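You operate a simulated robot arm through the tools that you are given. There is no shell and no other tool.

The job below is to be done with a simulated robot arm. You get a single attempt, and the scene is never put back.

Task
Put things in order on the deck of the chassis with the step. At the end: the red bung from the deck of the chassis with the step stands on top of the brown carton (marked "FUSES"); the green twin-band coupling from the deck of the chassis with the step is on the yellow plate; the yellow strainer from the deck of the chassis with the step stands where the green twin-band coupling stood; the orange port plug from the deck of the chassis with the step stands on top of the gold spacer; whatever was shut is shut again. Leave all else as you found it, and nothing knocked over.

The check looks at the end state, three seconds after you hand in, the way a careful person would. Anything else that was tipped, shoved, dropped, spilled or broken makes it a failure.

Robot
A 6-joint arm with a two-finger gripper, fixed in place. Base frame: the origin is on the floor under the middle of its stand, x ahead of it, y to its left, z up; the work surface is at about z = 724. Units: mm, rad, N and s.
With the tool pointing down near the work surface it reaches from about 360 to 680 mm from the base axis. Its first joint turns from -1.152 to 1.152 rad. Payload 2.45 kg.
The TCP is the grasp point between the finger pads, 30 mm short of the fingertips. In the tool frame z runs along the fingers and y along their closing line. The gripper opens to 106 mm; its body begins 79 mm behind the TCP.
Orientation is that of the tool frame in the base frame, as a unit quaternion [x, y, z, w]. With the fingers straight down and closing along the base's y, the tool's x points along the base's -x, its y along +y and its z along -z.

Tools
- The arm moves only by the tool arm_command. Its argument "plan" is a list that holds one entry, the list of rows, each a list of 7 numbers: the turn, a rotation vector about the tool's x, y, z in units of 45 degrees (1.0 is 45 degrees), then the shift along the tool's x, y, z in units of 500 mm (1.0 is 500 mm), then the finger opening in mm, from 0 to 106. In form: [[[wx, wy, wz, tx, ty, tz, claw], ...]]. A call has 1 to 20 rows; each row is the pose to reach, as a shift and turn from the pose commanded when the call began, along the tool's axes at that moment. A call with a number of a shift or a turn outside -1 to 1 is refused whole. Each row takes 0.2 s and may step no farther than 50 mm and 0.15 rad from the row before; otherwise, or with a gripper value out of range, the whole call is refused. Where a pose cannot be reached the arm comes as near as it can. A force on the tool above 40 N (or 10 N above the force at the start of the call, whichever is more), or a blocked arm, ends the call early, and 0.2 s more pass. The fingers move at their own pace (about 153 mm/s each) and stop on an object; they squeeze with about 26 N. The grip force told is the motor's: it shows also when the fingers shut on nothing. Time passes only in rows, and 0.2 s behind the last, so rows that repeat a pose let the fingers close. The reply holds the time, the measured pose of the TCP, the force on the tool along the base axes, the opening and the grip force, in the units named above and with some noise, with the torque about the TCP (base axes, N m) and any sound that the robot's microphone picked up.
- Cameras (640 x 400 px; columns grow to the right, rows downward): "scene" is fixed at [57.5, 414.3, 1400.2]; the picture's right is [-0.74, -0.67, 0.00], its down [-0.41, 0.46, -0.79] and it looks along [0.53, -0.59, -0.61] (base axes); focal length 366 px, centre (320, 200). "wrist" rides on the gripper at [76, -2, -106] in the tool frame; the picture's right is [0.02, 1.00, 0.00], its down [-0.78, 0.02, -0.62] and it looks along [-0.62, 0.01, 0.78] (tool axes); focal length 247 px, centre (320, 200). There is no depth. A picture from a camera that has moved, and an enlarged one, comes with that camera's place and axes in the base frame and with its lens.
- grab_frame(camera): a new picture of that camera. It takes no simulated time.
- zoom(camera, box): a new picture of the part [left, top, right, bottom] of that camera's present view, enlarged. It takes no simulated time.
- job_done(): hands the job in; it is judged then, once.

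Nothing tells you positions but the pictures and the camera data. Unless the task says otherwise, let go and move clear before handing in.

The tools are called after "Emit:" as name(argument=value, ...) on one line, values as JSON. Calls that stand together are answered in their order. arm_command: Moves the arm, as the interface text tells. Its arguments: {"type":"object","properties":{"plan":{"type":"array","items":{"type":"array","items":{"type":"array","items":{"type":"number"}}}}},"required":["plan"]} The other tools are called the same way: grab_frame (camera) takes a picture; zoom (camera, box) takes an enlarged picture of a part of a camera's view; job_done () hands the job in.

At the start:

```text
time_s: 0.0
ee_pos: [430.2, -86.4, 978.0]
tcp_rot: [0.001, 1.0, -0.001, 0.001]
force: [0.9, -0.1, 0.0]
torque: [0.01, -0.01, 0.0]
grip_width: 105.7
gripper_force: 0.0
```

scene: 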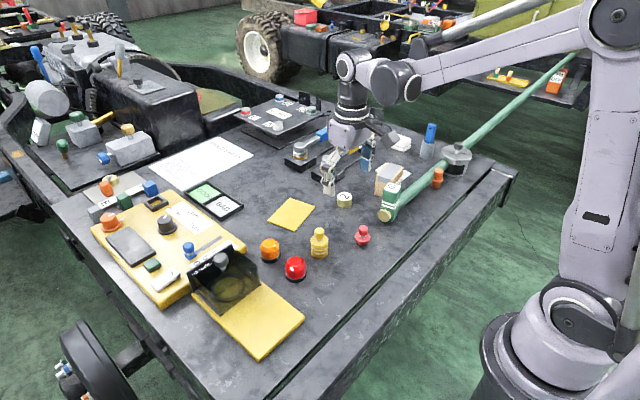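
wrist: 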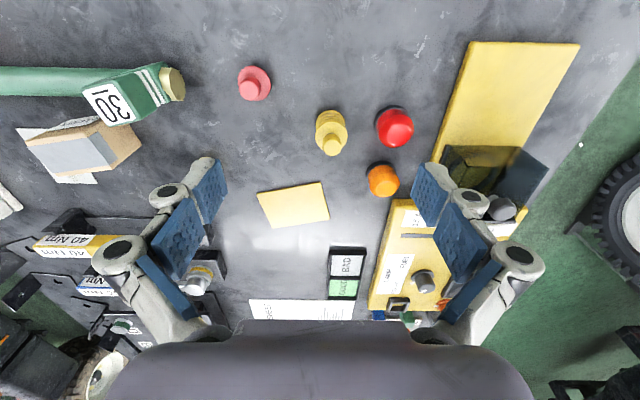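

I see a work surface with several small parts, a yellow plate, a carton and a chassis deck. I'll take closer looks before moving anything.

Emit:
zoom(camera="scene", box=[220, 160, 400, 300])

Emit:
zoom(camera="scene", box=[320, 110, 500, 230])

Emit:
zoom(camera="scene", box=[80, 160, 320, 370])

Emit:
zoom(camera="scene", box=[0, 60, 240, 220])

Emit:
zoom(camera="scene", box=[220, 0, 640, 200])

Emit:
zoom(camera="wrist", box=[0, 40, 240, 220])

Emit:
zoom(camera="wrist", box=[340, 30, 640, 330])

```text
2.86 times, centred on (310, 230) of scene
camera zoom: at [57.5, 414.3, 1400.2], right [-0.74, -0.67, 0.0], down [-0.41, 0.46, -0.79], along [0.53, -0.59, -0.61], focal length 1044 px, centre (349, 114)
```

zoom: 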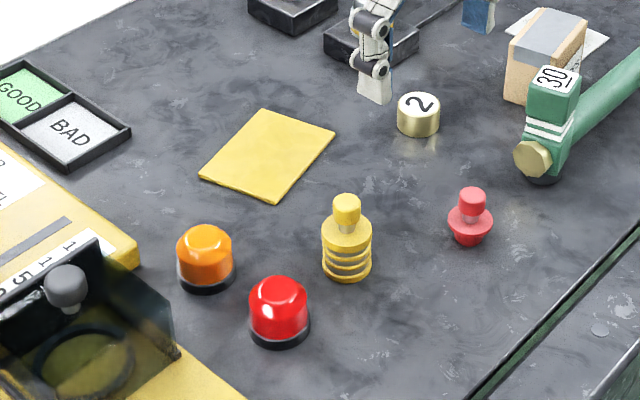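

```text
3.33 times, centred on (410, 170) of scene
camera zoom: at [57.5, 414.3, 1400.2], right [-0.74, -0.67, 0.0], down [-0.41, 0.46, -0.79], along [0.53, -0.59, -0.61], focal length 1218 px, centre (20, 300)
```

zoom: 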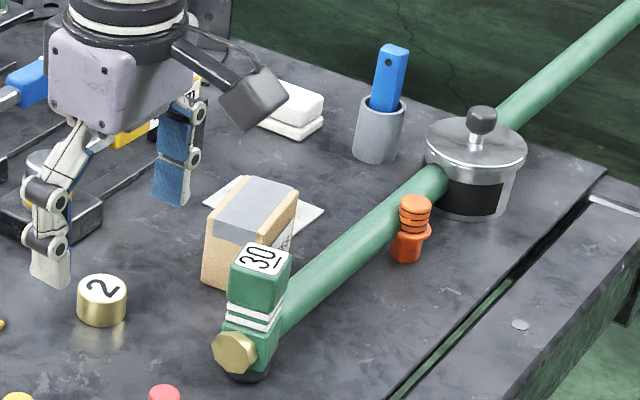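

```text
1.90 times, centred on (200, 265) of scene
camera zoom: at [57.5, 414.3, 1400.2], right [-0.74, -0.67, 0.0], down [-0.41, 0.46, -0.79], along [0.53, -0.59, -0.61], focal length 696 px, centre (549, 76)
```

zoom: 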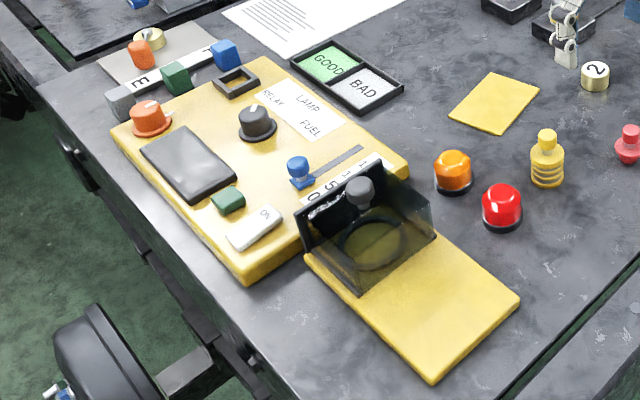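

```text
2.50 times, centred on (120, 140) of scene
camera zoom: at [57.5, 414.3, 1400.2], right [-0.74, -0.67, 0.0], down [-0.41, 0.46, -0.79], along [0.53, -0.59, -0.61], focal length 914 px, centre (820, 350)
```

zoom: 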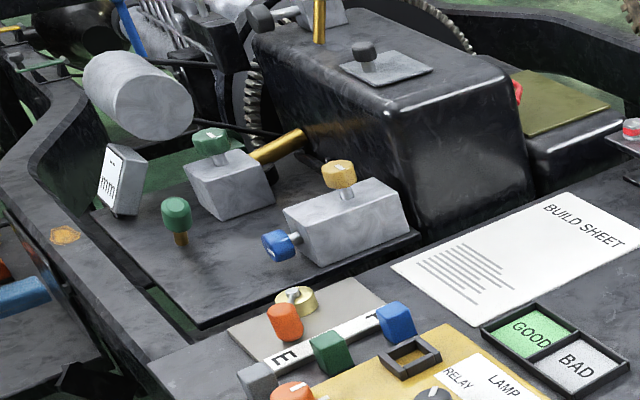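

```text
1.52 times, centred on (430, 100) of scene
camera zoom: at [57.5, 414.3, 1400.2], right [-0.74, -0.67, 0.0], down [-0.41, 0.46, -0.79], along [0.53, -0.59, -0.61], focal length 557 px, centre (152, 352)
```

zoom: 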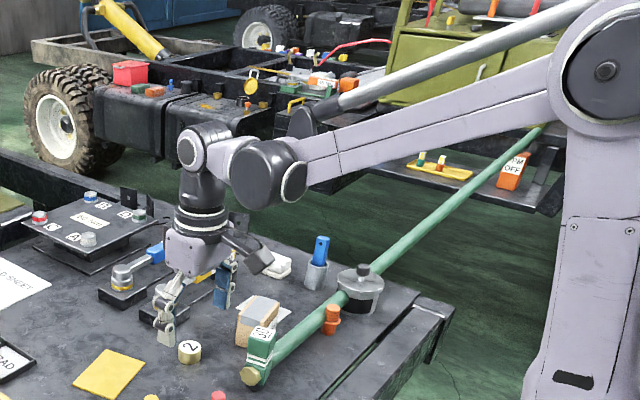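

```text
2.22 times, centred on (120, 130) of wrist
camera zoom: at [352.8, -88.8, 1084.5], right [-0.02, 1.0, 0.0], down [0.78, 0.02, 0.62], along [0.62, 0.01, -0.78], focal length 549 px, centre (764, 356)
```

zoom: 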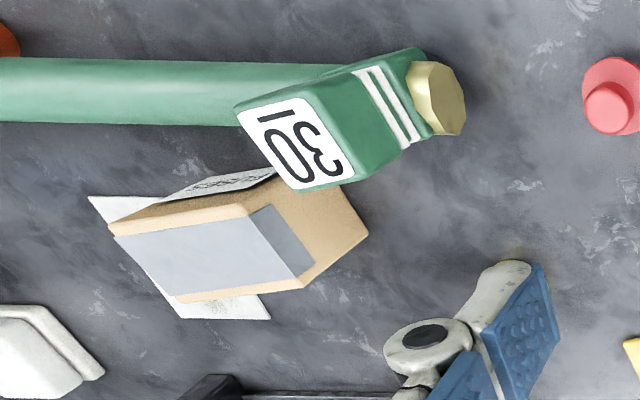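

```text
1.33 times, centred on (490, 180) of wrist
camera zoom: at [352.8, -88.8, 1084.5], right [-0.02, 1.0, 0.0], down [0.78, 0.02, 0.62], along [0.62, 0.01, -0.78], focal length 329 px, centre (93, 227)
```

zoom: 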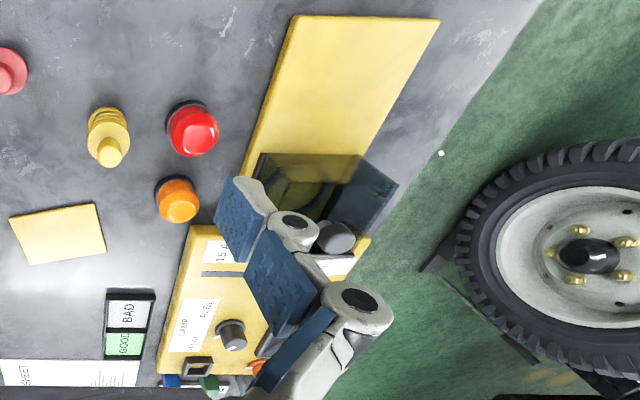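

I can see the red bung, yellow strainer, gold spacer, carton, orange plug and a green banded part lying against a green pole. I need closer views to be sure of each, especially the green part and the tinted box.

Emit:
zoom(camera="scene", box=[180, 230, 310, 370])

Emit:
zoom(camera="scene", box=[360, 150, 420, 230])

Emit:
zoom(camera="scene", box=[400, 110, 490, 200])

Emit:
zoom(camera="wrist", box=[0, 180, 240, 400])

Emit:
zoom(camera="scene", box=[230, 80, 350, 180])

Emit:
zoom(camera="scene", box=[470, 40, 600, 120])

```text
2.86 times, centred on (245, 300) of scene
camera zoom: at [57.5, 414.3, 1400.2], right [-0.74, -0.67, 0.0], down [-0.41, 0.46, -0.79], along [0.53, -0.59, -0.61], focal length 1044 px, centre (534, -86)
```

zoom: 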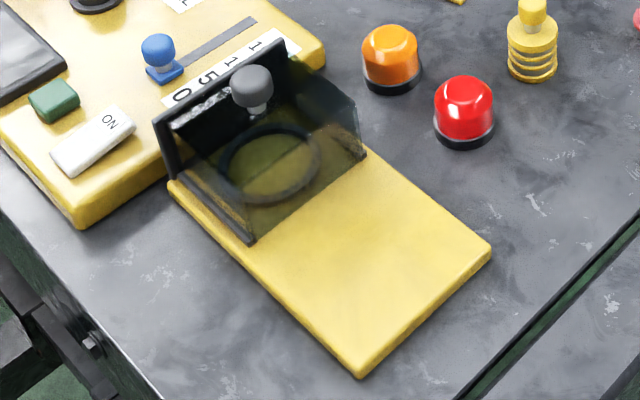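

```text
5.00 times, centred on (390, 190) of scene
camera zoom: at [57.5, 414.3, 1400.2], right [-0.74, -0.67, 0.0], down [-0.41, 0.46, -0.79], along [0.53, -0.59, -0.61], focal length 1827 px, centre (-30, 250)
```

zoom: 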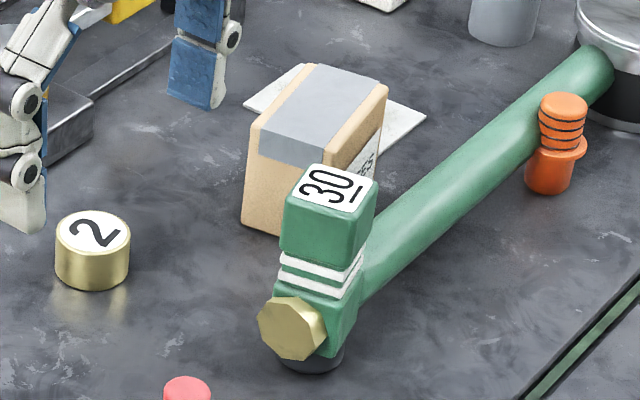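

```text
4.44 times, centred on (445, 155) of scene
camera zoom: at [57.5, 414.3, 1400.2], right [-0.74, -0.67, 0.0], down [-0.41, 0.46, -0.79], along [0.53, -0.59, -0.61], focal length 1624 px, centre (-236, 400)
```

zoom: 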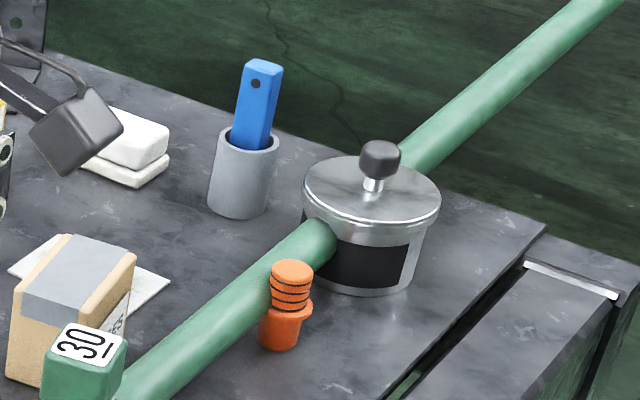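

```text
1.82 times, centred on (120, 290) of wrist
camera zoom: at [352.8, -88.8, 1084.5], right [-0.02, 1.0, 0.0], down [0.78, 0.02, 0.62], along [0.62, 0.01, -0.78], focal length 449 px, centre (684, 36)
```

zoom: 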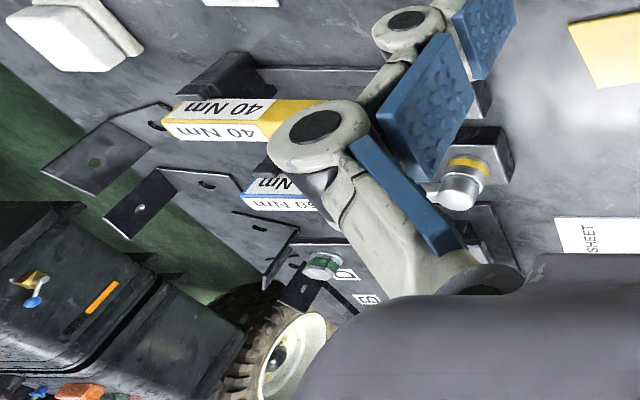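

```text
4.00 times, centred on (290, 130) of scene
camera zoom: at [57.5, 414.3, 1400.2], right [-0.74, -0.67, 0.0], down [-0.41, 0.46, -0.79], along [0.53, -0.59, -0.61], focal length 1462 px, centre (440, 480)
```

zoom: 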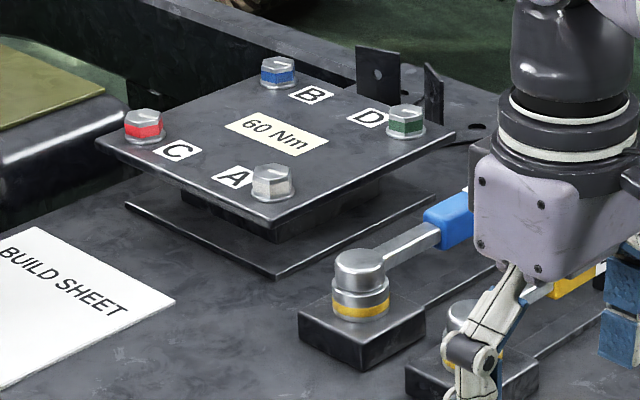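

```text
4.92 times, centred on (535, 80) of scene
camera zoom: at [57.5, 414.3, 1400.2], right [-0.74, -0.67, 0.0], down [-0.41, 0.46, -0.79], along [0.53, -0.59, -0.61], focal length 1799 px, centre (-738, 791)
```

zoom: 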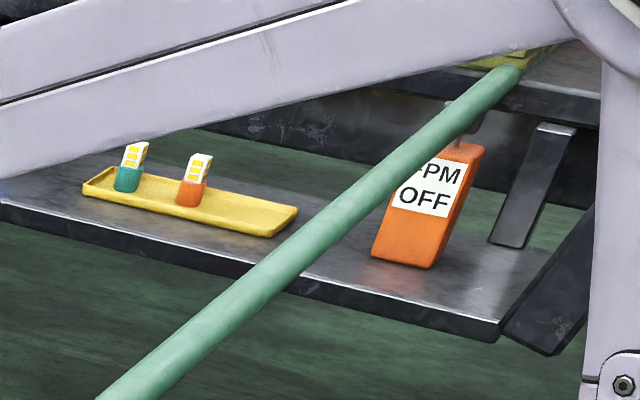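

The green part with two white bands sits at the near end of a long green pole, and the tinted cover and lidded pot could hide something. I'll move the wrist camera over toward the carton and green part for a better view, staying high.

Emit:
arm_command(plan=[[[0, 0, 0, 0.01, -0.08, -0.01, 106], [0, 0, 0, 0.02, -0.16, -0.02, 106], [0, 0, 0, 0.03, -0.24, -0.03, 106], [0, 0, 0, 0.04, -0.32, -0.04, 106], [0, 0, 0, 0.05, -0.4, -0.05, 106], [0, 0, 0, 0.06, -0.44, -0.06, 106]]])

Emit:
grab_frame(camera="wrist")

Emit:
grab_frame(camera="scene")

```text
time_s: 1.4
ee_pos: [400.9, -308.0, 1006.3]
tcp_rot: [0.001, 1.0, -0.001, 0.001]
force: [-0.2, -0.1, -0.4]
torque: [0.04, 0.01, 0.01]
grip_width: 105.7
gripper_force: 0.2
```

```text
taken
camera wrist: at [323.8, -310.0, 1113.2], right [-0.02, 1.0, 0.0], down [0.78, 0.02, 0.62], along [0.62, 0.01, -0.78], focal length 247 px, centre (320, 200)
```

wrist: 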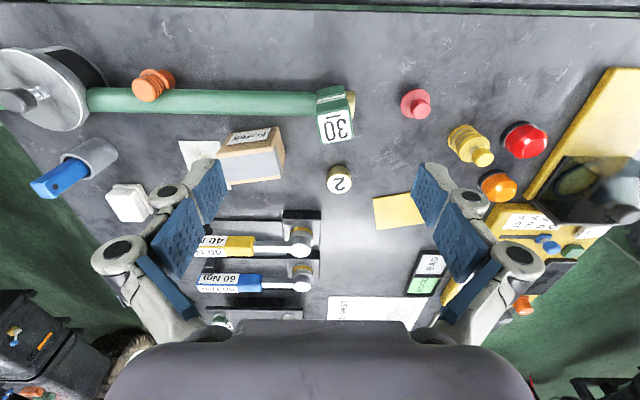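

```text
taken
```

scene: 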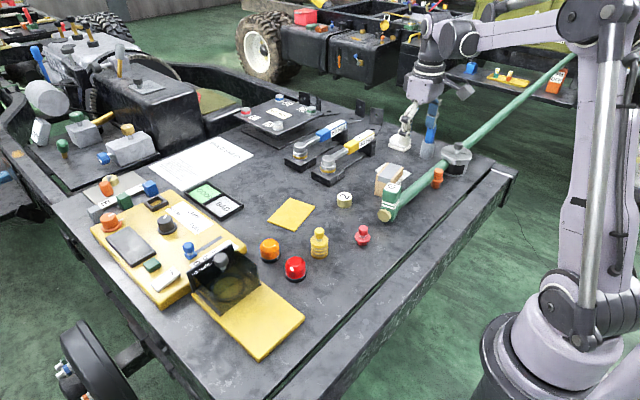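

The wrist view now shows the pole end with the "30" block, the carton, spacer and orange plug. I'll zoom in on these for identification.

Emit:
zoom(camera="wrist", box=[200, 60, 370, 210])

Emit:
zoom(camera="wrist", box=[0, 30, 220, 230])

Emit:
zoom(camera="wrist", box=[380, 60, 640, 280])

Emit:
zoom(camera="scene", box=[360, 110, 500, 230])

```text
2.67 times, centred on (285, 135) of wrist
camera zoom: at [323.8, -310.0, 1113.2], right [-0.02, 1.0, 0.0], down [0.78, 0.02, 0.62], along [0.62, 0.01, -0.78], focal length 659 px, centre (413, 373)
```

zoom: 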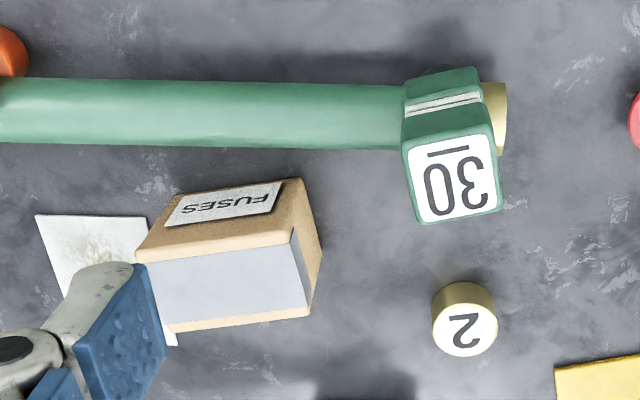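

```text
2.00 times, centred on (110, 130) of wrist
camera zoom: at [323.8, -310.0, 1113.2], right [-0.02, 1.0, 0.0], down [0.78, 0.02, 0.62], along [0.62, 0.01, -0.78], focal length 494 px, centre (740, 340)
```

zoom: 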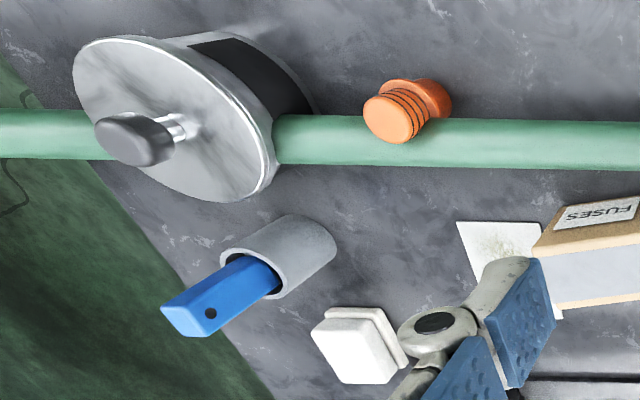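

```text
1.82 times, centred on (510, 170) of wrist
camera zoom: at [323.8, -310.0, 1113.2], right [-0.02, 1.0, 0.0], down [0.78, 0.02, 0.62], along [0.62, 0.01, -0.78], focal length 449 px, centre (-26, 254)
```

zoom: 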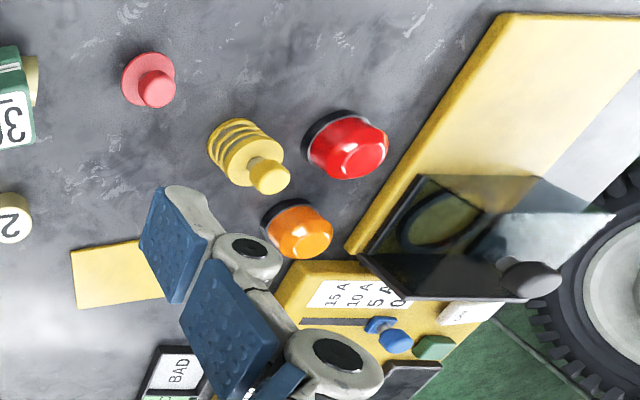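

```text
3.33 times, centred on (430, 170) of scene
camera zoom: at [57.5, 414.3, 1400.3], right [-0.74, -0.67, 0.0], down [-0.41, 0.46, -0.79], along [0.53, -0.59, -0.61], focal length 1218 px, centre (-47, 300)
```

zoom: 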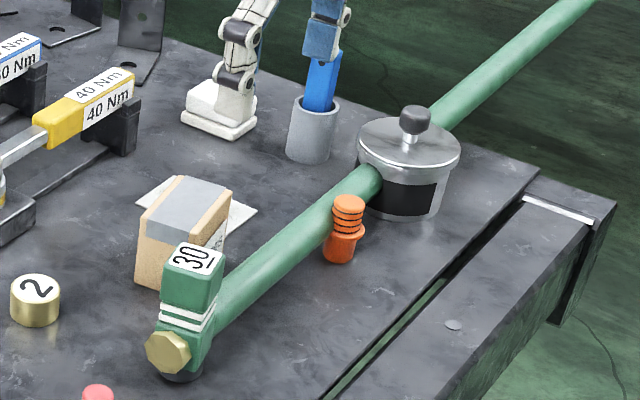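

The banded "30" block stands about 115 mm tall near (435,-290), and the pipe runs off from it along -y at about z=777. I'll yaw the wrist so its camera looks along -y, to see how the block and pipe relate.

Emit:
arm_command(plan=[[[0, 0, 0.1667, -0.012, 0.063, 0.02, 106], [0, 0, 0.3333, -0.024, 0.126, 0.04, 106], [0, 0, 0.5, -0.036, 0.189, 0.07, 106], [0, 0, 0.6667, -0.048, 0.252, 0.1, 106], [0, 0, 0.8333, -0.06, 0.315, 0.13, 106], [0, 0, 1.0, -0.07, 0.376, 0.16, 106]]])

Emit:
arm_command(plan=[[[0, 0, 0.1667, 0, 0, 0, 106], [0, 0, 0.3333, 0, 0, 0, 106], [0, 0, 0.5, 0, 0, 0, 106], [0, 0, 0.6667, 0, 0, 0, 106], [0, 0, 0.8333, 0, 0, 0, 106], [0, 0, 1.0, 0, 0, 0, 106]]])

Emit:
grab_frame(camera="wrist")

```text
time_s: 2.8
ee_pos: [434.2, -118.3, 928.1]
tcp_rot: [0.385, 0.923, 0.0, 0.001]
force: [-0.6, -0.2, 0.0]
torque: [-0.02, -0.01, -0.01]
grip_width: 106.0
gripper_force: 0.0
```

```text
time_s: 4.2
ee_pos: [434.7, -119.3, 927.9]
tcp_rot: [0.708, 0.706, 0.0, 0.002]
force: [0.6, 0.3, 0.0]
torque: [0.0, 0.02, 0.02]
grip_width: 105.9
gripper_force: 0.0
```

```text
taken
camera wrist: at [433.3, -42.8, 1034.8], right [1.0, 0.02, 0.0], down [0.01, -0.78, 0.62], along [0.01, -0.62, -0.78], focal length 247 px, centre (320, 200)
```

wrist: 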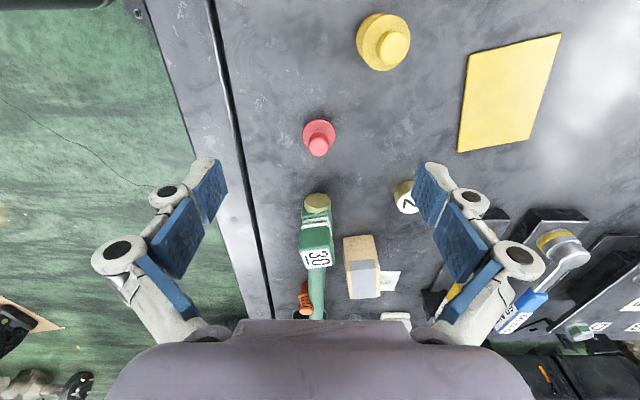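

Emit:
zoom(camera="wrist", box=[250, 100, 450, 330])

Emit:
zoom(camera="wrist", box=[280, 180, 360, 325])

Emit:
zoom(camera="wrist", box=[330, 0, 580, 170])

```text
1.74 times, centred on (350, 215) of wrist
camera zoom: at [433.3, -42.8, 1034.8], right [1.0, 0.02, 0.0], down [0.01, -0.78, 0.62], along [0.01, -0.62, -0.78], focal length 430 px, centre (268, 174)
```

zoom: 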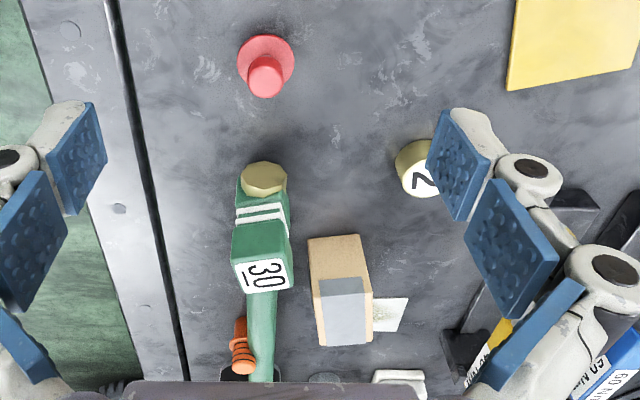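

```text
2.76 times, centred on (320, 252) of wrist
camera zoom: at [433.3, -42.8, 1034.8], right [1.0, 0.02, 0.0], down [0.01, -0.78, 0.62], along [0.01, -0.62, -0.78], focal length 681 px, centre (320, 55)
```

zoom: 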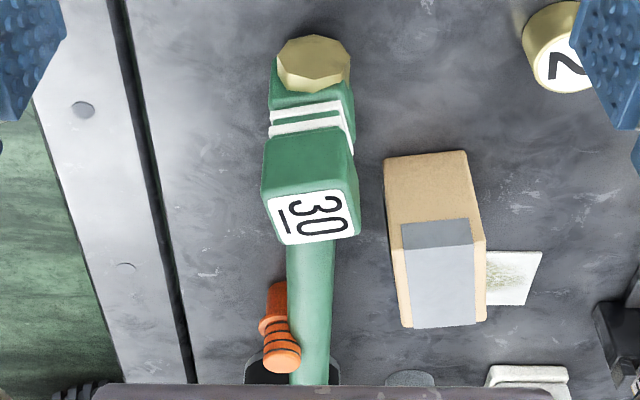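

```text
2.35 times, centred on (455, 85) of wrist
camera zoom: at [433.3, -42.8, 1034.8], right [1.0, 0.02, 0.0], down [0.01, -0.78, 0.62], along [0.01, -0.62, -0.78], focal length 581 px, centre (2, 471)
```

zoom: 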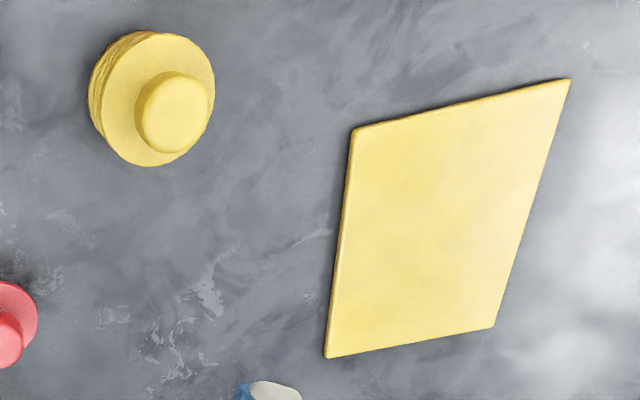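

The green banded block with the hex end appears to be the coupling with a hose or pipe trailing away. Before deciding, I'll look at the tinted hood and the left side of the deck.

Emit:
arm_command(plan=[[[0, 0, 0, 0.092, 0.016, -0.005, 106], [0, 0, 0, 0.184, 0.032, -0.01, 106], [0, 0, 0, 0.276, 0.048, -0.015, 106], [0, 0, 0, 0.368, 0.064, -0.02, 106], [0, 0, 0, 0.46, 0.08, -0.025, 106], [0, 0, 0, 0.552, 0.096, -0.03, 106], [0, 0, 0, 0.644, 0.112, -0.04, 106], [0, 0, 0, 0.736, 0.13, -0.044, 106]]])

Emit:
grab_frame(camera="wrist")

Emit:
grab_frame(camera="scene")

```text
time_s: 6.0
ee_pos: [500.3, 247.8, 946.1]
tcp_rot: [0.708, 0.706, 0.0, 0.001]
force: [0.9, 0.3, -0.4]
torque: [0.01, -0.01, -0.01]
grip_width: 106.0
gripper_force: 0.1
```

```text
taken
camera wrist: at [498.1, 323.4, 1052.7], right [1.0, 0.02, 0.0], down [0.01, -0.78, 0.62], along [0.01, -0.62, -0.78], focal length 247 px, centre (320, 200)
```

wrist: 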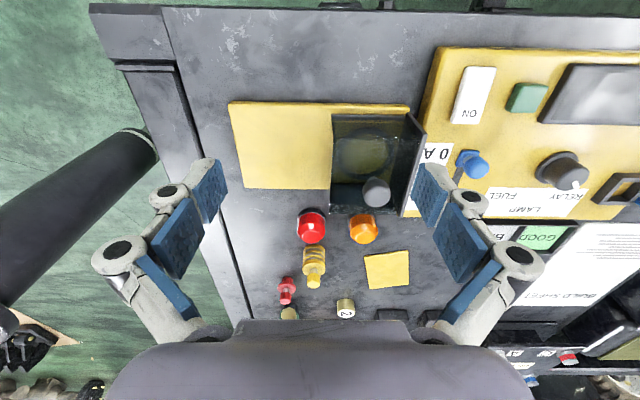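

```text
taken
```

scene: 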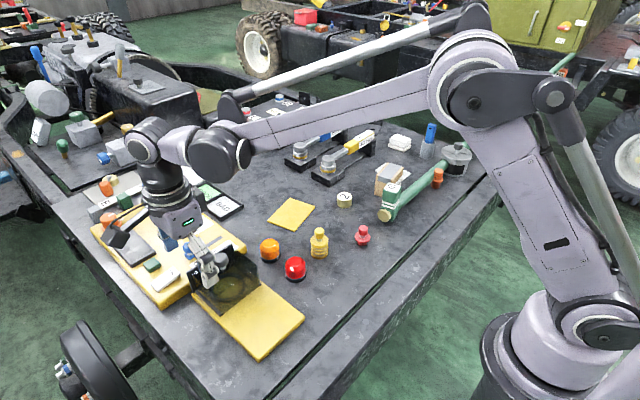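

Emit:
zoom(camera="wrist", box=[220, 70, 440, 250])

Emit:
zoom(camera="wrist", box=[260, 180, 430, 330])

```text
2.22 times, centred on (330, 160) of wrist
camera zoom: at [498.1, 323.4, 1052.7], right [1.0, 0.02, 0.0], down [0.01, -0.78, 0.62], along [0.01, -0.62, -0.78], focal length 549 px, centre (298, 289)
```

zoom: 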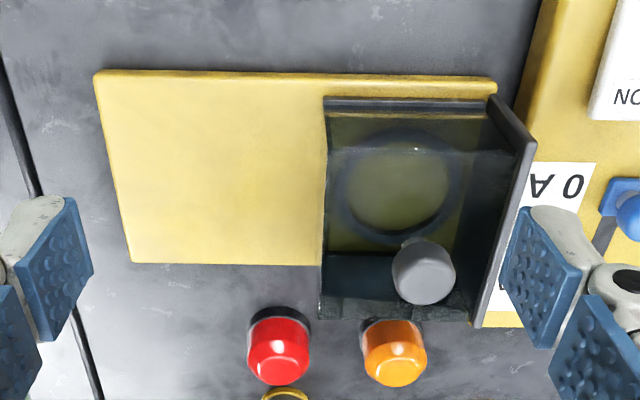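

```text
2.67 times, centred on (345, 255) of wrist
camera zoom: at [498.1, 323.4, 1052.7], right [1.0, 0.02, 0.0], down [0.01, -0.78, 0.62], along [0.01, -0.62, -0.78], focal length 659 px, centre (253, 53)
```

zoom: 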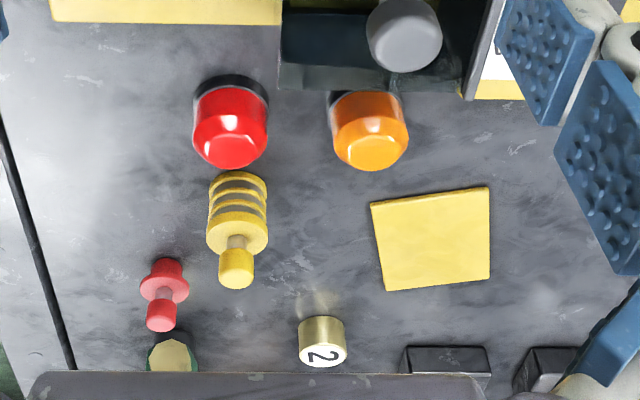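

The hood covers an empty ring and holds none of the task parts, so the green banded block is the coupling. The yellow plate is centred near (655,-130). I'll fly back above the coupling, staying high, and line up the yaw (about 13°) for a closer look.

Emit:
arm_command(plan=[[[0, 0, 0, -0.09, -0.013, 0.0, 106], [0, 0, 0, -0.18, -0.026, 0.0, 106], [0, 0, 0, -0.27, -0.039, 0.0, 106], [0, 0, 0, -0.36, -0.052, 0.0, 106], [0, 0, 0, -0.45, -0.065, 0.0, 106], [0, 0, 0, -0.54, -0.078, 0.0, 106], [0, 0, 0, -0.63, -0.091, 0.0, 106], [0, 0, 0, -0.72, -0.104, 0.0, 106], [0, 0, 0, -0.81, -0.117, 0.0, 106], [0, 0, 0, -0.9, -0.13, 0.0, 106]]])

Emit:
arm_command(plan=[[[0, 0, -0.15, -0.09, 0, 0.03, 106], [0, 0, -0.289, -0.179, 0, 0.06, 106], [0, 0, -0.289, -0.179, 0, 0.08, 106]]])

Emit:
grab_frame(camera="wrist")

Emit:
grab_frame(camera="scene")

```text
time_s: 8.2
ee_pos: [437.0, -197.4, 950.2]
tcp_rot: [0.707, 0.707, 0.0, 0.002]
force: [-0.2, -0.8, -0.6]
torque: [0.02, -0.02, -0.01]
grip_width: 106.1
gripper_force: 0.0
```

```text
time_s: 9.0
ee_pos: [437.3, -289.4, 910.7]
tcp_rot: [0.622, 0.783, 0.001, 0.002]
force: [1.1, 0.5, -0.5]
torque: [-0.01, -0.05, -0.02]
grip_width: 106.0
gripper_force: 0.0
```

```text
taken
camera wrist: at [417.9, -216.6, 1018.3], right [0.97, 0.25, 0.0], down [0.19, -0.76, 0.62], along [0.15, -0.6, -0.78], focal length 247 px, centre (320, 200)
```

wrist: 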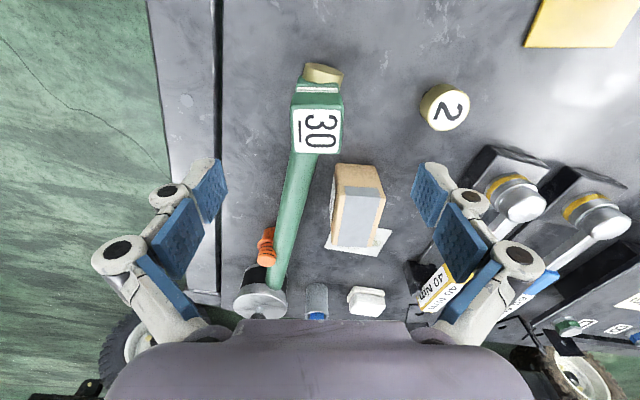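

```text
taken
```

scene: 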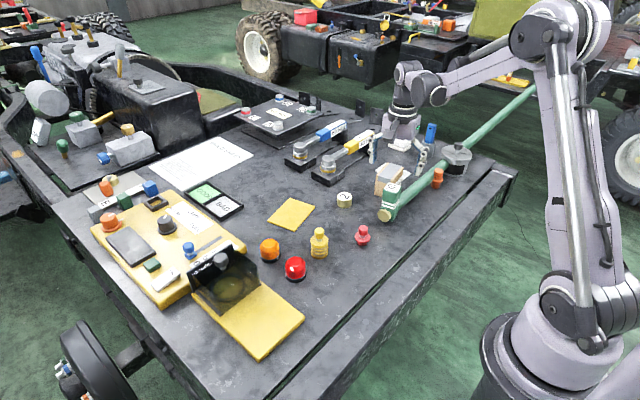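

Emit:
zoom(camera="wrist", box=[250, 40, 410, 170])

Emit:
zoom(camera="wrist", box=[230, 150, 410, 330])

Emit:
zoom(camera="scene", box=[420, 50, 560, 170])

```text
3.08 times, centred on (330, 105) of wrist
camera zoom: at [417.9, -216.6, 1018.3], right [0.97, 0.25, 0.0], down [0.19, -0.76, 0.62], along [0.15, -0.6, -0.78], focal length 760 px, centre (289, 492)
```

zoom: 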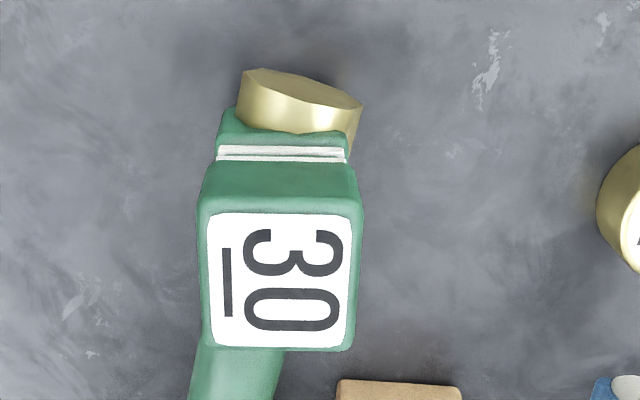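

```text
2.22 times, centred on (320, 240) of wrist
camera zoom: at [417.9, -216.6, 1018.3], right [0.97, 0.25, 0.0], down [0.19, -0.76, 0.62], along [0.15, -0.6, -0.78], focal length 549 px, centre (320, 111)
```

zoom: 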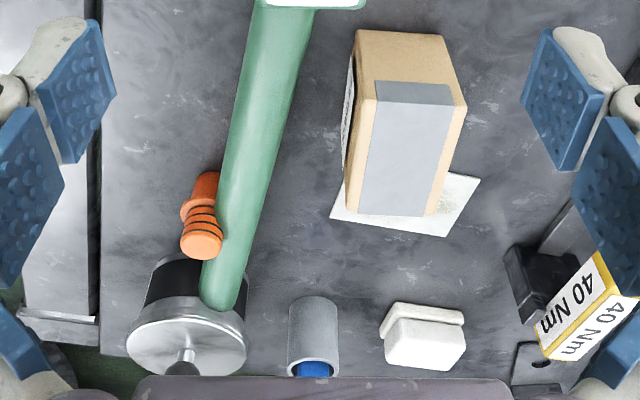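

```text
3.33 times, centred on (490, 110) of scene
camera zoom: at [57.5, 414.2, 1400.2], right [-0.74, -0.67, 0.0], down [-0.41, 0.46, -0.79], along [0.53, -0.59, -0.61], focal length 1218 px, centre (-247, 500)
```

zoom: 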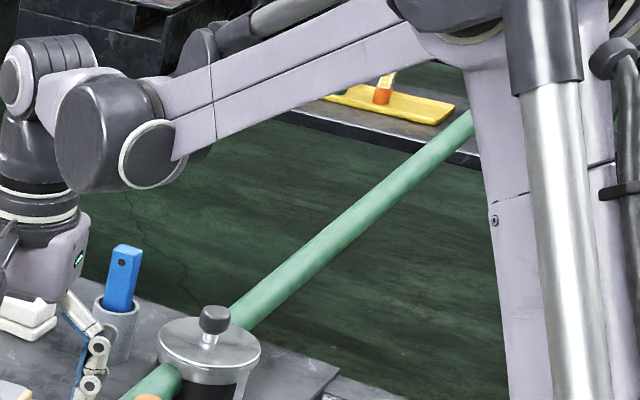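

The coupling's 40 mm square head is centred near (434.4,-290.4) with its top at z≈838, and the view shows it aligned with the fingers. I'll lower the open fingers around its ±x sides, which are clear of the hex and pipe, and check before closing.

Emit:
arm_command(plan=[[[0, 0, 0, 0, -0.0056, 0.05, 106], [0, 0, 0, 0, -0.0056, 0.1, 106], [0, 0, 0, 0, -0.0056, 0.15, 106], [0, 0, 0, 0, -0.0056, 0.18, 106], [0, 0, 0, 0, -0.0056, 0.205, 106], [0, 0, 0, 0, -0.0056, 0.205, 106]]])

Emit:
grab_frame(camera="wrist")

Emit:
zoom(camera="scene", box=[330, 120, 470, 240])

```text
time_s: 10.4
ee_pos: [430.9, -290.5, 808.0]
tcp_rot: [0.623, 0.782, -0.001, 0.001]
force: [0.0, 0.2, 0.0]
torque: [0.01, 0.03, 0.01]
grip_width: 106.2
gripper_force: 0.1
```

```text
taken
camera wrist: at [412.0, -217.4, 914.9], right [0.97, 0.24, 0.0], down [0.19, -0.76, 0.62], along [0.15, -0.6, -0.78], focal length 247 px, centre (320, 200)
```

wrist: 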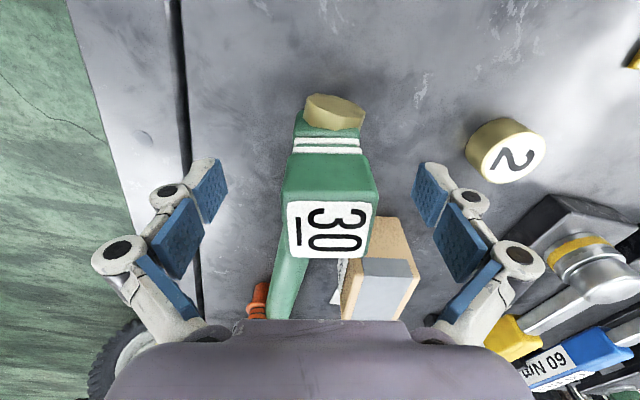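

```text
3.33 times, centred on (400, 180) of scene
camera zoom: at [57.5, 414.3, 1400.2], right [-0.74, -0.67, 0.0], down [-0.41, 0.46, -0.79], along [0.53, -0.59, -0.61], focal length 1218 px, centre (53, 267)
```

zoom: 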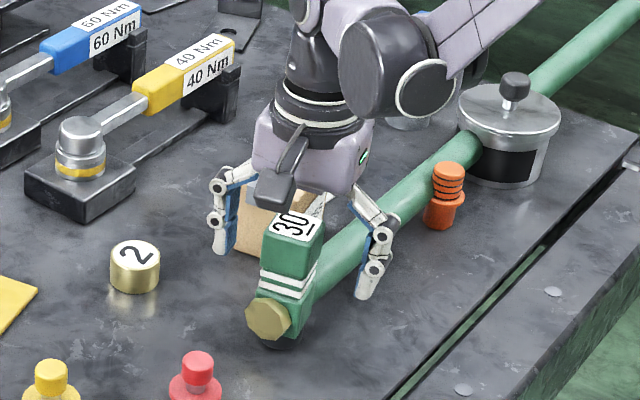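

The block sits about 3 mm toward +x from the gripper's centre. I'll nudge over, then close on the head and wait for the grip.

Emit:
arm_command(plan=[[[0, 0, 0, 0, 0.006, 0, 106], [0, 0, 0, 0, 0.006, 0, 106], [0, 0, 0, 0, 0.006, 0, 70], [0, 0, 0, 0, 0.006, 0, 50], [0, 0, 0, 0, 0.006, 0, 30], [0, 0, 0, 0, 0.006, 0, 20], [0, 0, 0, 0, 0.006, 0, 20], [0, 0, 0, 0, 0.006, 0, 20]]])

Emit:
grab_frame(camera="wrist")

Emit:
zoom(camera="scene", box=[330, 120, 470, 240])

```text
time_s: 12.2
ee_pos: [434.6, -288.8, 807.4]
tcp_rot: [0.623, 0.782, 0.0, 0.001]
force: [2.8, 1.0, 3.9]
torque: [0.02, -0.12, 0.04]
grip_width: 39.7
gripper_force: 26.0
```

```text
taken
camera wrist: at [414.6, -216.2, 914.4], right [0.97, 0.24, 0.0], down [0.19, -0.76, 0.62], along [0.15, -0.6, -0.78], focal length 247 px, centre (320, 200)
```

wrist: 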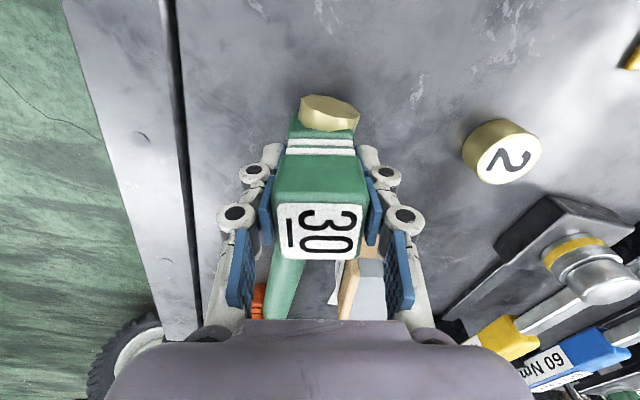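

```text
3.33 times, centred on (400, 180) of scene
camera zoom: at [57.5, 414.3, 1400.2], right [-0.74, -0.67, 0.0], down [-0.41, 0.46, -0.79], along [0.53, -0.59, -0.61], focal length 1218 px, centre (53, 267)
```

zoom: 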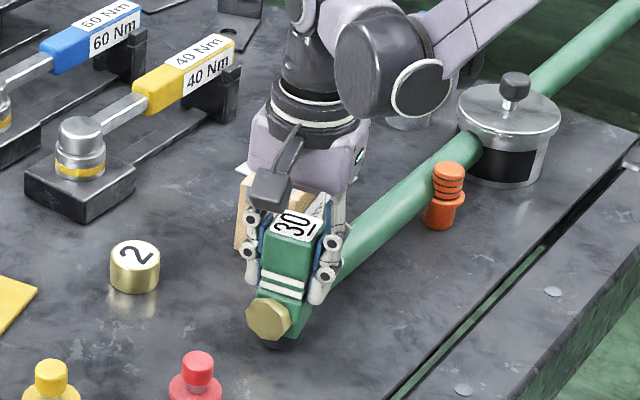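

The gripper holds the coupling head at 39.7 mm with small forces. I'll lift just a little and check the load and whether the pipe follows.

Emit:
arm_command(plan=[[[0, 0, 0, 0, 0, -0.006, 20], [0, 0, 0, 0, 0, -0.012, 20], [0, 0, 0, 0, 0, -0.02, 20], [0, 0, 0, 0, 0, -0.02, 20]]])

Emit:
grab_frame(camera="wrist")

Emit:
zoom(camera="scene", box=[330, 120, 470, 240])

```text
time_s: 13.2
ee_pos: [433.8, -291.6, 817.2]
tcp_rot: [0.623, 0.782, -0.001, 0.001]
force: [-0.5, -0.6, -2.9]
torque: [0.0, 0.02, 0.02]
grip_width: 39.4
gripper_force: 25.7
```

```text
taken
camera wrist: at [414.8, -217.6, 924.9], right [0.97, 0.24, 0.0], down [0.19, -0.76, 0.62], along [0.15, -0.6, -0.78], focal length 247 px, centre (320, 200)
```

wrist: 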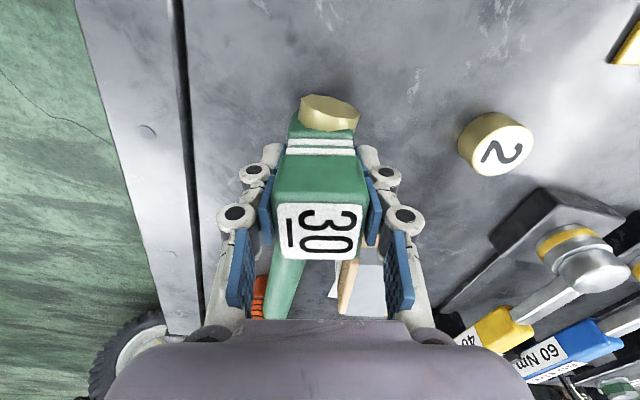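

```text
3.33 times, centred on (400, 180) of scene
camera zoom: at [57.5, 414.2, 1400.3], right [-0.74, -0.67, 0.0], down [-0.41, 0.46, -0.79], along [0.53, -0.59, -0.61], focal length 1218 px, centre (53, 267)
```

zoom: 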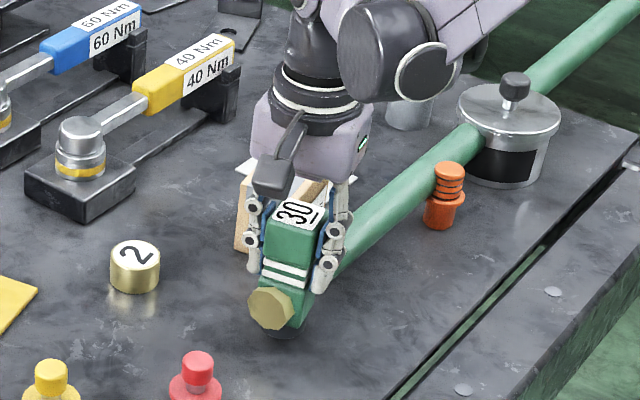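

It came up easily at about 3 N. I'll lift further in steps, watching the force and how the pipe behaves.

Emit:
arm_command(plan=[[[0, 0, 0, 0, 0, -0.02, 20], [0, 0, 0, 0, 0, -0.04, 20], [0, 0, 0, 0, 0, -0.06, 20], [0, 0, 0, 0, 0, -0.08, 20], [0, 0, 0, 0, 0, -0.1, 20], [0, 0, 0, 0, 0, -0.1, 20]]])

Emit:
grab_frame(camera="wrist")

Emit:
grab_frame(camera="scene")

Emit:
zoom(camera="scene", box=[330, 110, 480, 240])

```text
time_s: 14.6
ee_pos: [434.2, -289.5, 868.3]
tcp_rot: [0.623, 0.782, -0.001, 0.001]
force: [-0.5, 0.7, -2.6]
torque: [-0.01, -0.01, 0.04]
grip_width: 39.8
gripper_force: 26.2
```

```text
taken
camera wrist: at [415.2, -215.3, 974.3], right [0.97, 0.24, 0.0], down [0.19, -0.76, 0.62], along [0.15, -0.6, -0.78], focal length 247 px, centre (320, 200)
```

wrist: 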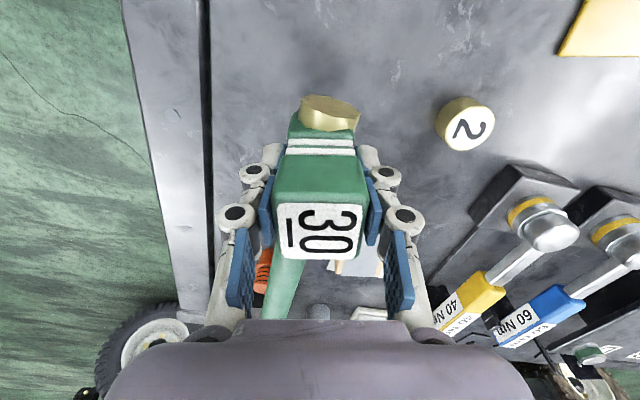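

```text
taken
```

scene: 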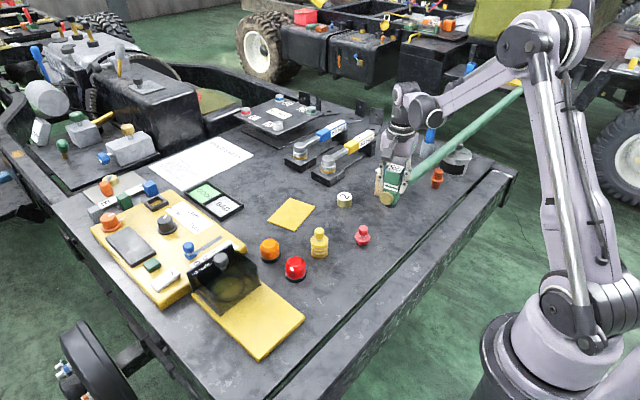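

```text
3.08 times, centred on (405, 175) of scene
camera zoom: at [57.5, 414.2, 1400.3], right [-0.74, -0.67, 0.0], down [-0.41, 0.46, -0.79], along [0.53, -0.59, -0.61], focal length 1125 px, centre (58, 277)
```

zoom: 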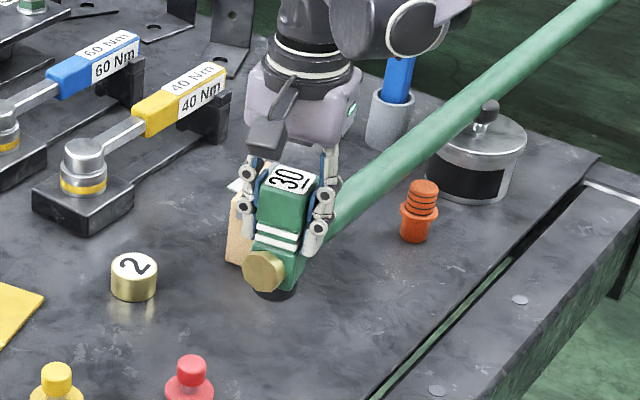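

The pipe follows the coupling without resisting, at a steady 2.6 N, and now passes above the pot. I'll raise it a bit more and carry it over to the yellow plate, keeping the same yaw, which matches the plate.

Emit:
arm_command(plan=[[[0, 0, 0, 0, 0, -0.04, 20], [0, 0, 0, 0, 0, -0.08, 20], [0, 0, 0, 0.02, 0.05, -0.09, 20], [0, 0, 0, 0.045, 0.105, -0.09, 20], [0, 0, 0, 0.07, 0.165, -0.09, 20], [0, 0, 0, 0.1, 0.23, -0.09, 20], [0, 0, 0, 0.13, 0.3, -0.09, 20], [0, 0, 0, 0.16, 0.37, -0.09, 20], [0, 0, 0, 0.185, 0.43, -0.09, 20], [0, 0, 0, 0.205, 0.475, -0.09, 20], [0, 0, 0, 0.2127, 0.4924, -0.09, 20], [0, 0, 0, 0.2127, 0.4924, -0.09, 20]]])

Emit:
grab_frame(camera="wrist")

Emit:
grab_frame(camera="scene")

```text
time_s: 17.2
ee_pos: [650.3, -133.7, 910.3]
tcp_rot: [0.624, 0.781, -0.001, 0.001]
force: [-0.4, 1.3, -2.6]
torque: [-0.04, 0.0, 0.0]
grip_width: 39.3
gripper_force: 26.2
```

```text
taken
camera wrist: at [631.1, -60.8, 1017.3], right [0.97, 0.24, 0.0], down [0.19, -0.76, 0.62], along [0.15, -0.6, -0.78], focal length 247 px, centre (320, 200)
```

wrist: 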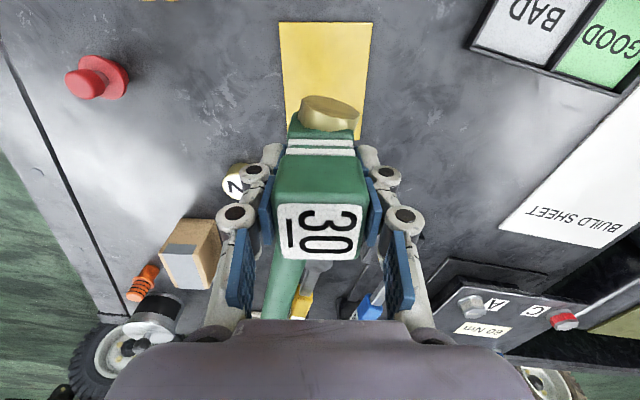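

```text
taken
```

scene: 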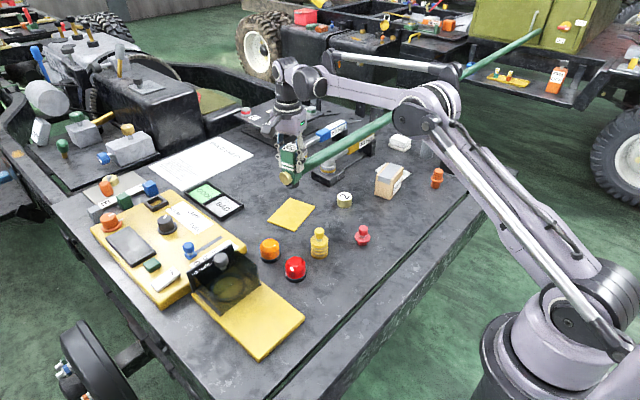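

The coupling now hangs over the plate area and the pipe follows with no added force. I'll check where the pipe's far end goes and how it clears the wrench and cup before I lower.

Emit:
zoom(camera="scene", box=[420, 0, 600, 120])

Emit:
zoom(camera="scene", box=[250, 90, 460, 230])

```text
3.33 times, centred on (510, 60) of scene
camera zoom: at [57.6, 414.3, 1400.2], right [-0.74, -0.67, 0.0], down [-0.41, 0.46, -0.79], along [0.53, -0.59, -0.61], focal length 1218 px, centre (-313, 667)
```

zoom: 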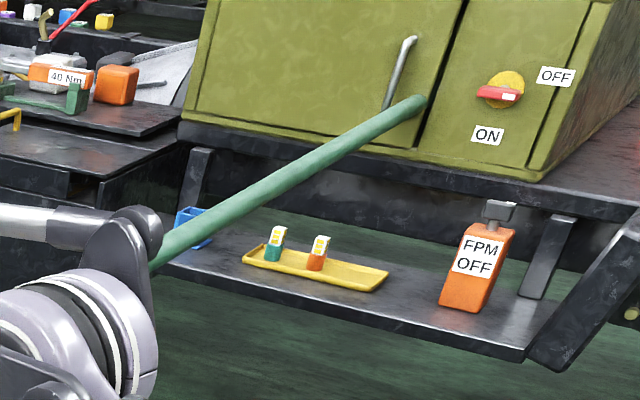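

```text
2.86 times, centred on (355, 160) of scene
camera zoom: at [57.6, 414.3, 1400.2], right [-0.74, -0.67, 0.0], down [-0.41, 0.46, -0.79], along [0.53, -0.59, -0.61], focal length 1044 px, centre (220, 314)
```

zoom: 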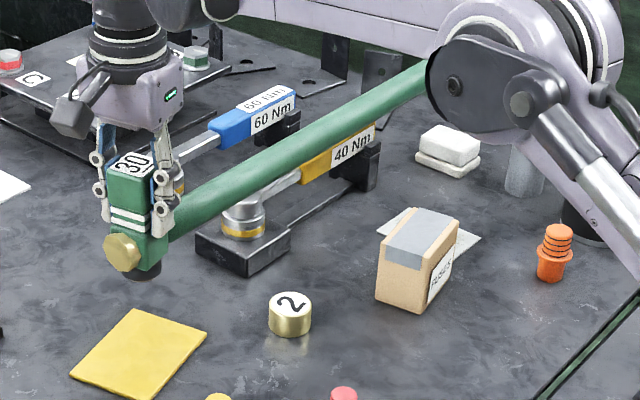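

The pipe seems to be a light, rigid stub about 2 m long fixed to the coupling. At this yaw it would come down close over the white eraser stack, so I'll turn the coupling about 7.5° clockwise to send it between the cup and the eraser, then check.

Emit:
arm_command(plan=[[[0, 0, 0.06, 0, 0, 0, 20], [0, 0, 0.12, 0, 0, 0, 20], [0, 0, 0.167, 0, 0, 0, 20], [0, 0, 0.167, 0, 0, 0, 20]]])

Emit:
grab_frame(camera="scene")

Emit:
zoom(camera="scene", box=[250, 90, 460, 230])

Emit:
grab_frame(camera="wrist")

```text
time_s: 18.2
ee_pos: [649.7, -132.7, 911.6]
tcp_rot: [0.673, 0.739, -0.001, 0.002]
force: [0.1, -0.2, -3.4]
torque: [-0.01, 0.0, 0.01]
grip_width: 39.4
gripper_force: 26.1
```

```text
taken
```

scene: 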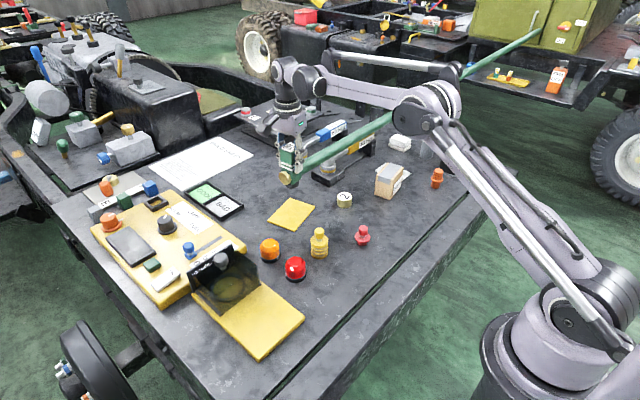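

```text
2.86 times, centred on (355, 160) of scene
camera zoom: at [57.6, 414.3, 1400.2], right [-0.74, -0.67, 0.0], down [-0.41, 0.46, -0.79], along [0.53, -0.59, -0.61], focal length 1044 px, centre (220, 314)
```

zoom: 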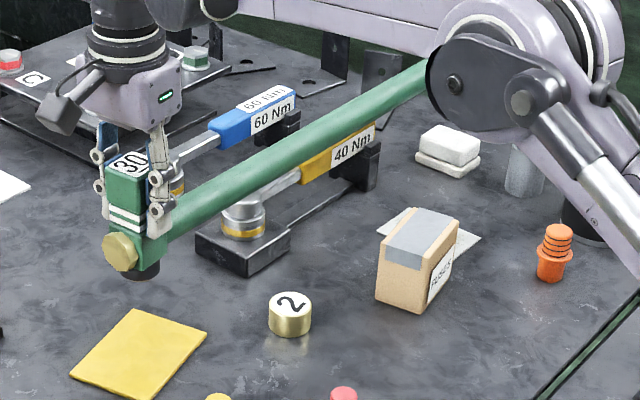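

```text
taken
camera wrist: at [640.8, -57.3, 1018.5], right [0.99, 0.11, 0.0], down [0.09, -0.78, 0.62], along [0.07, -0.62, -0.78], focal length 247 px, centre (320, 200)
```

wrist: 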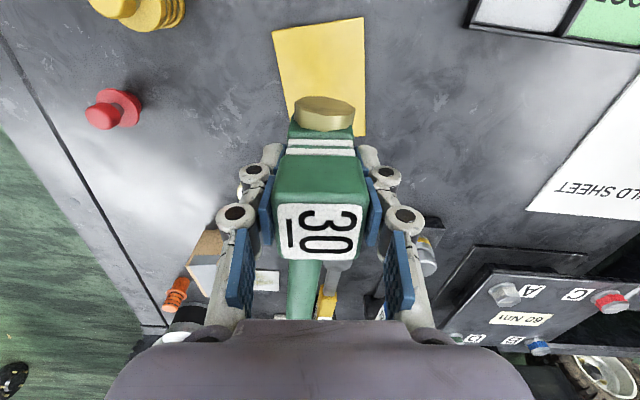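

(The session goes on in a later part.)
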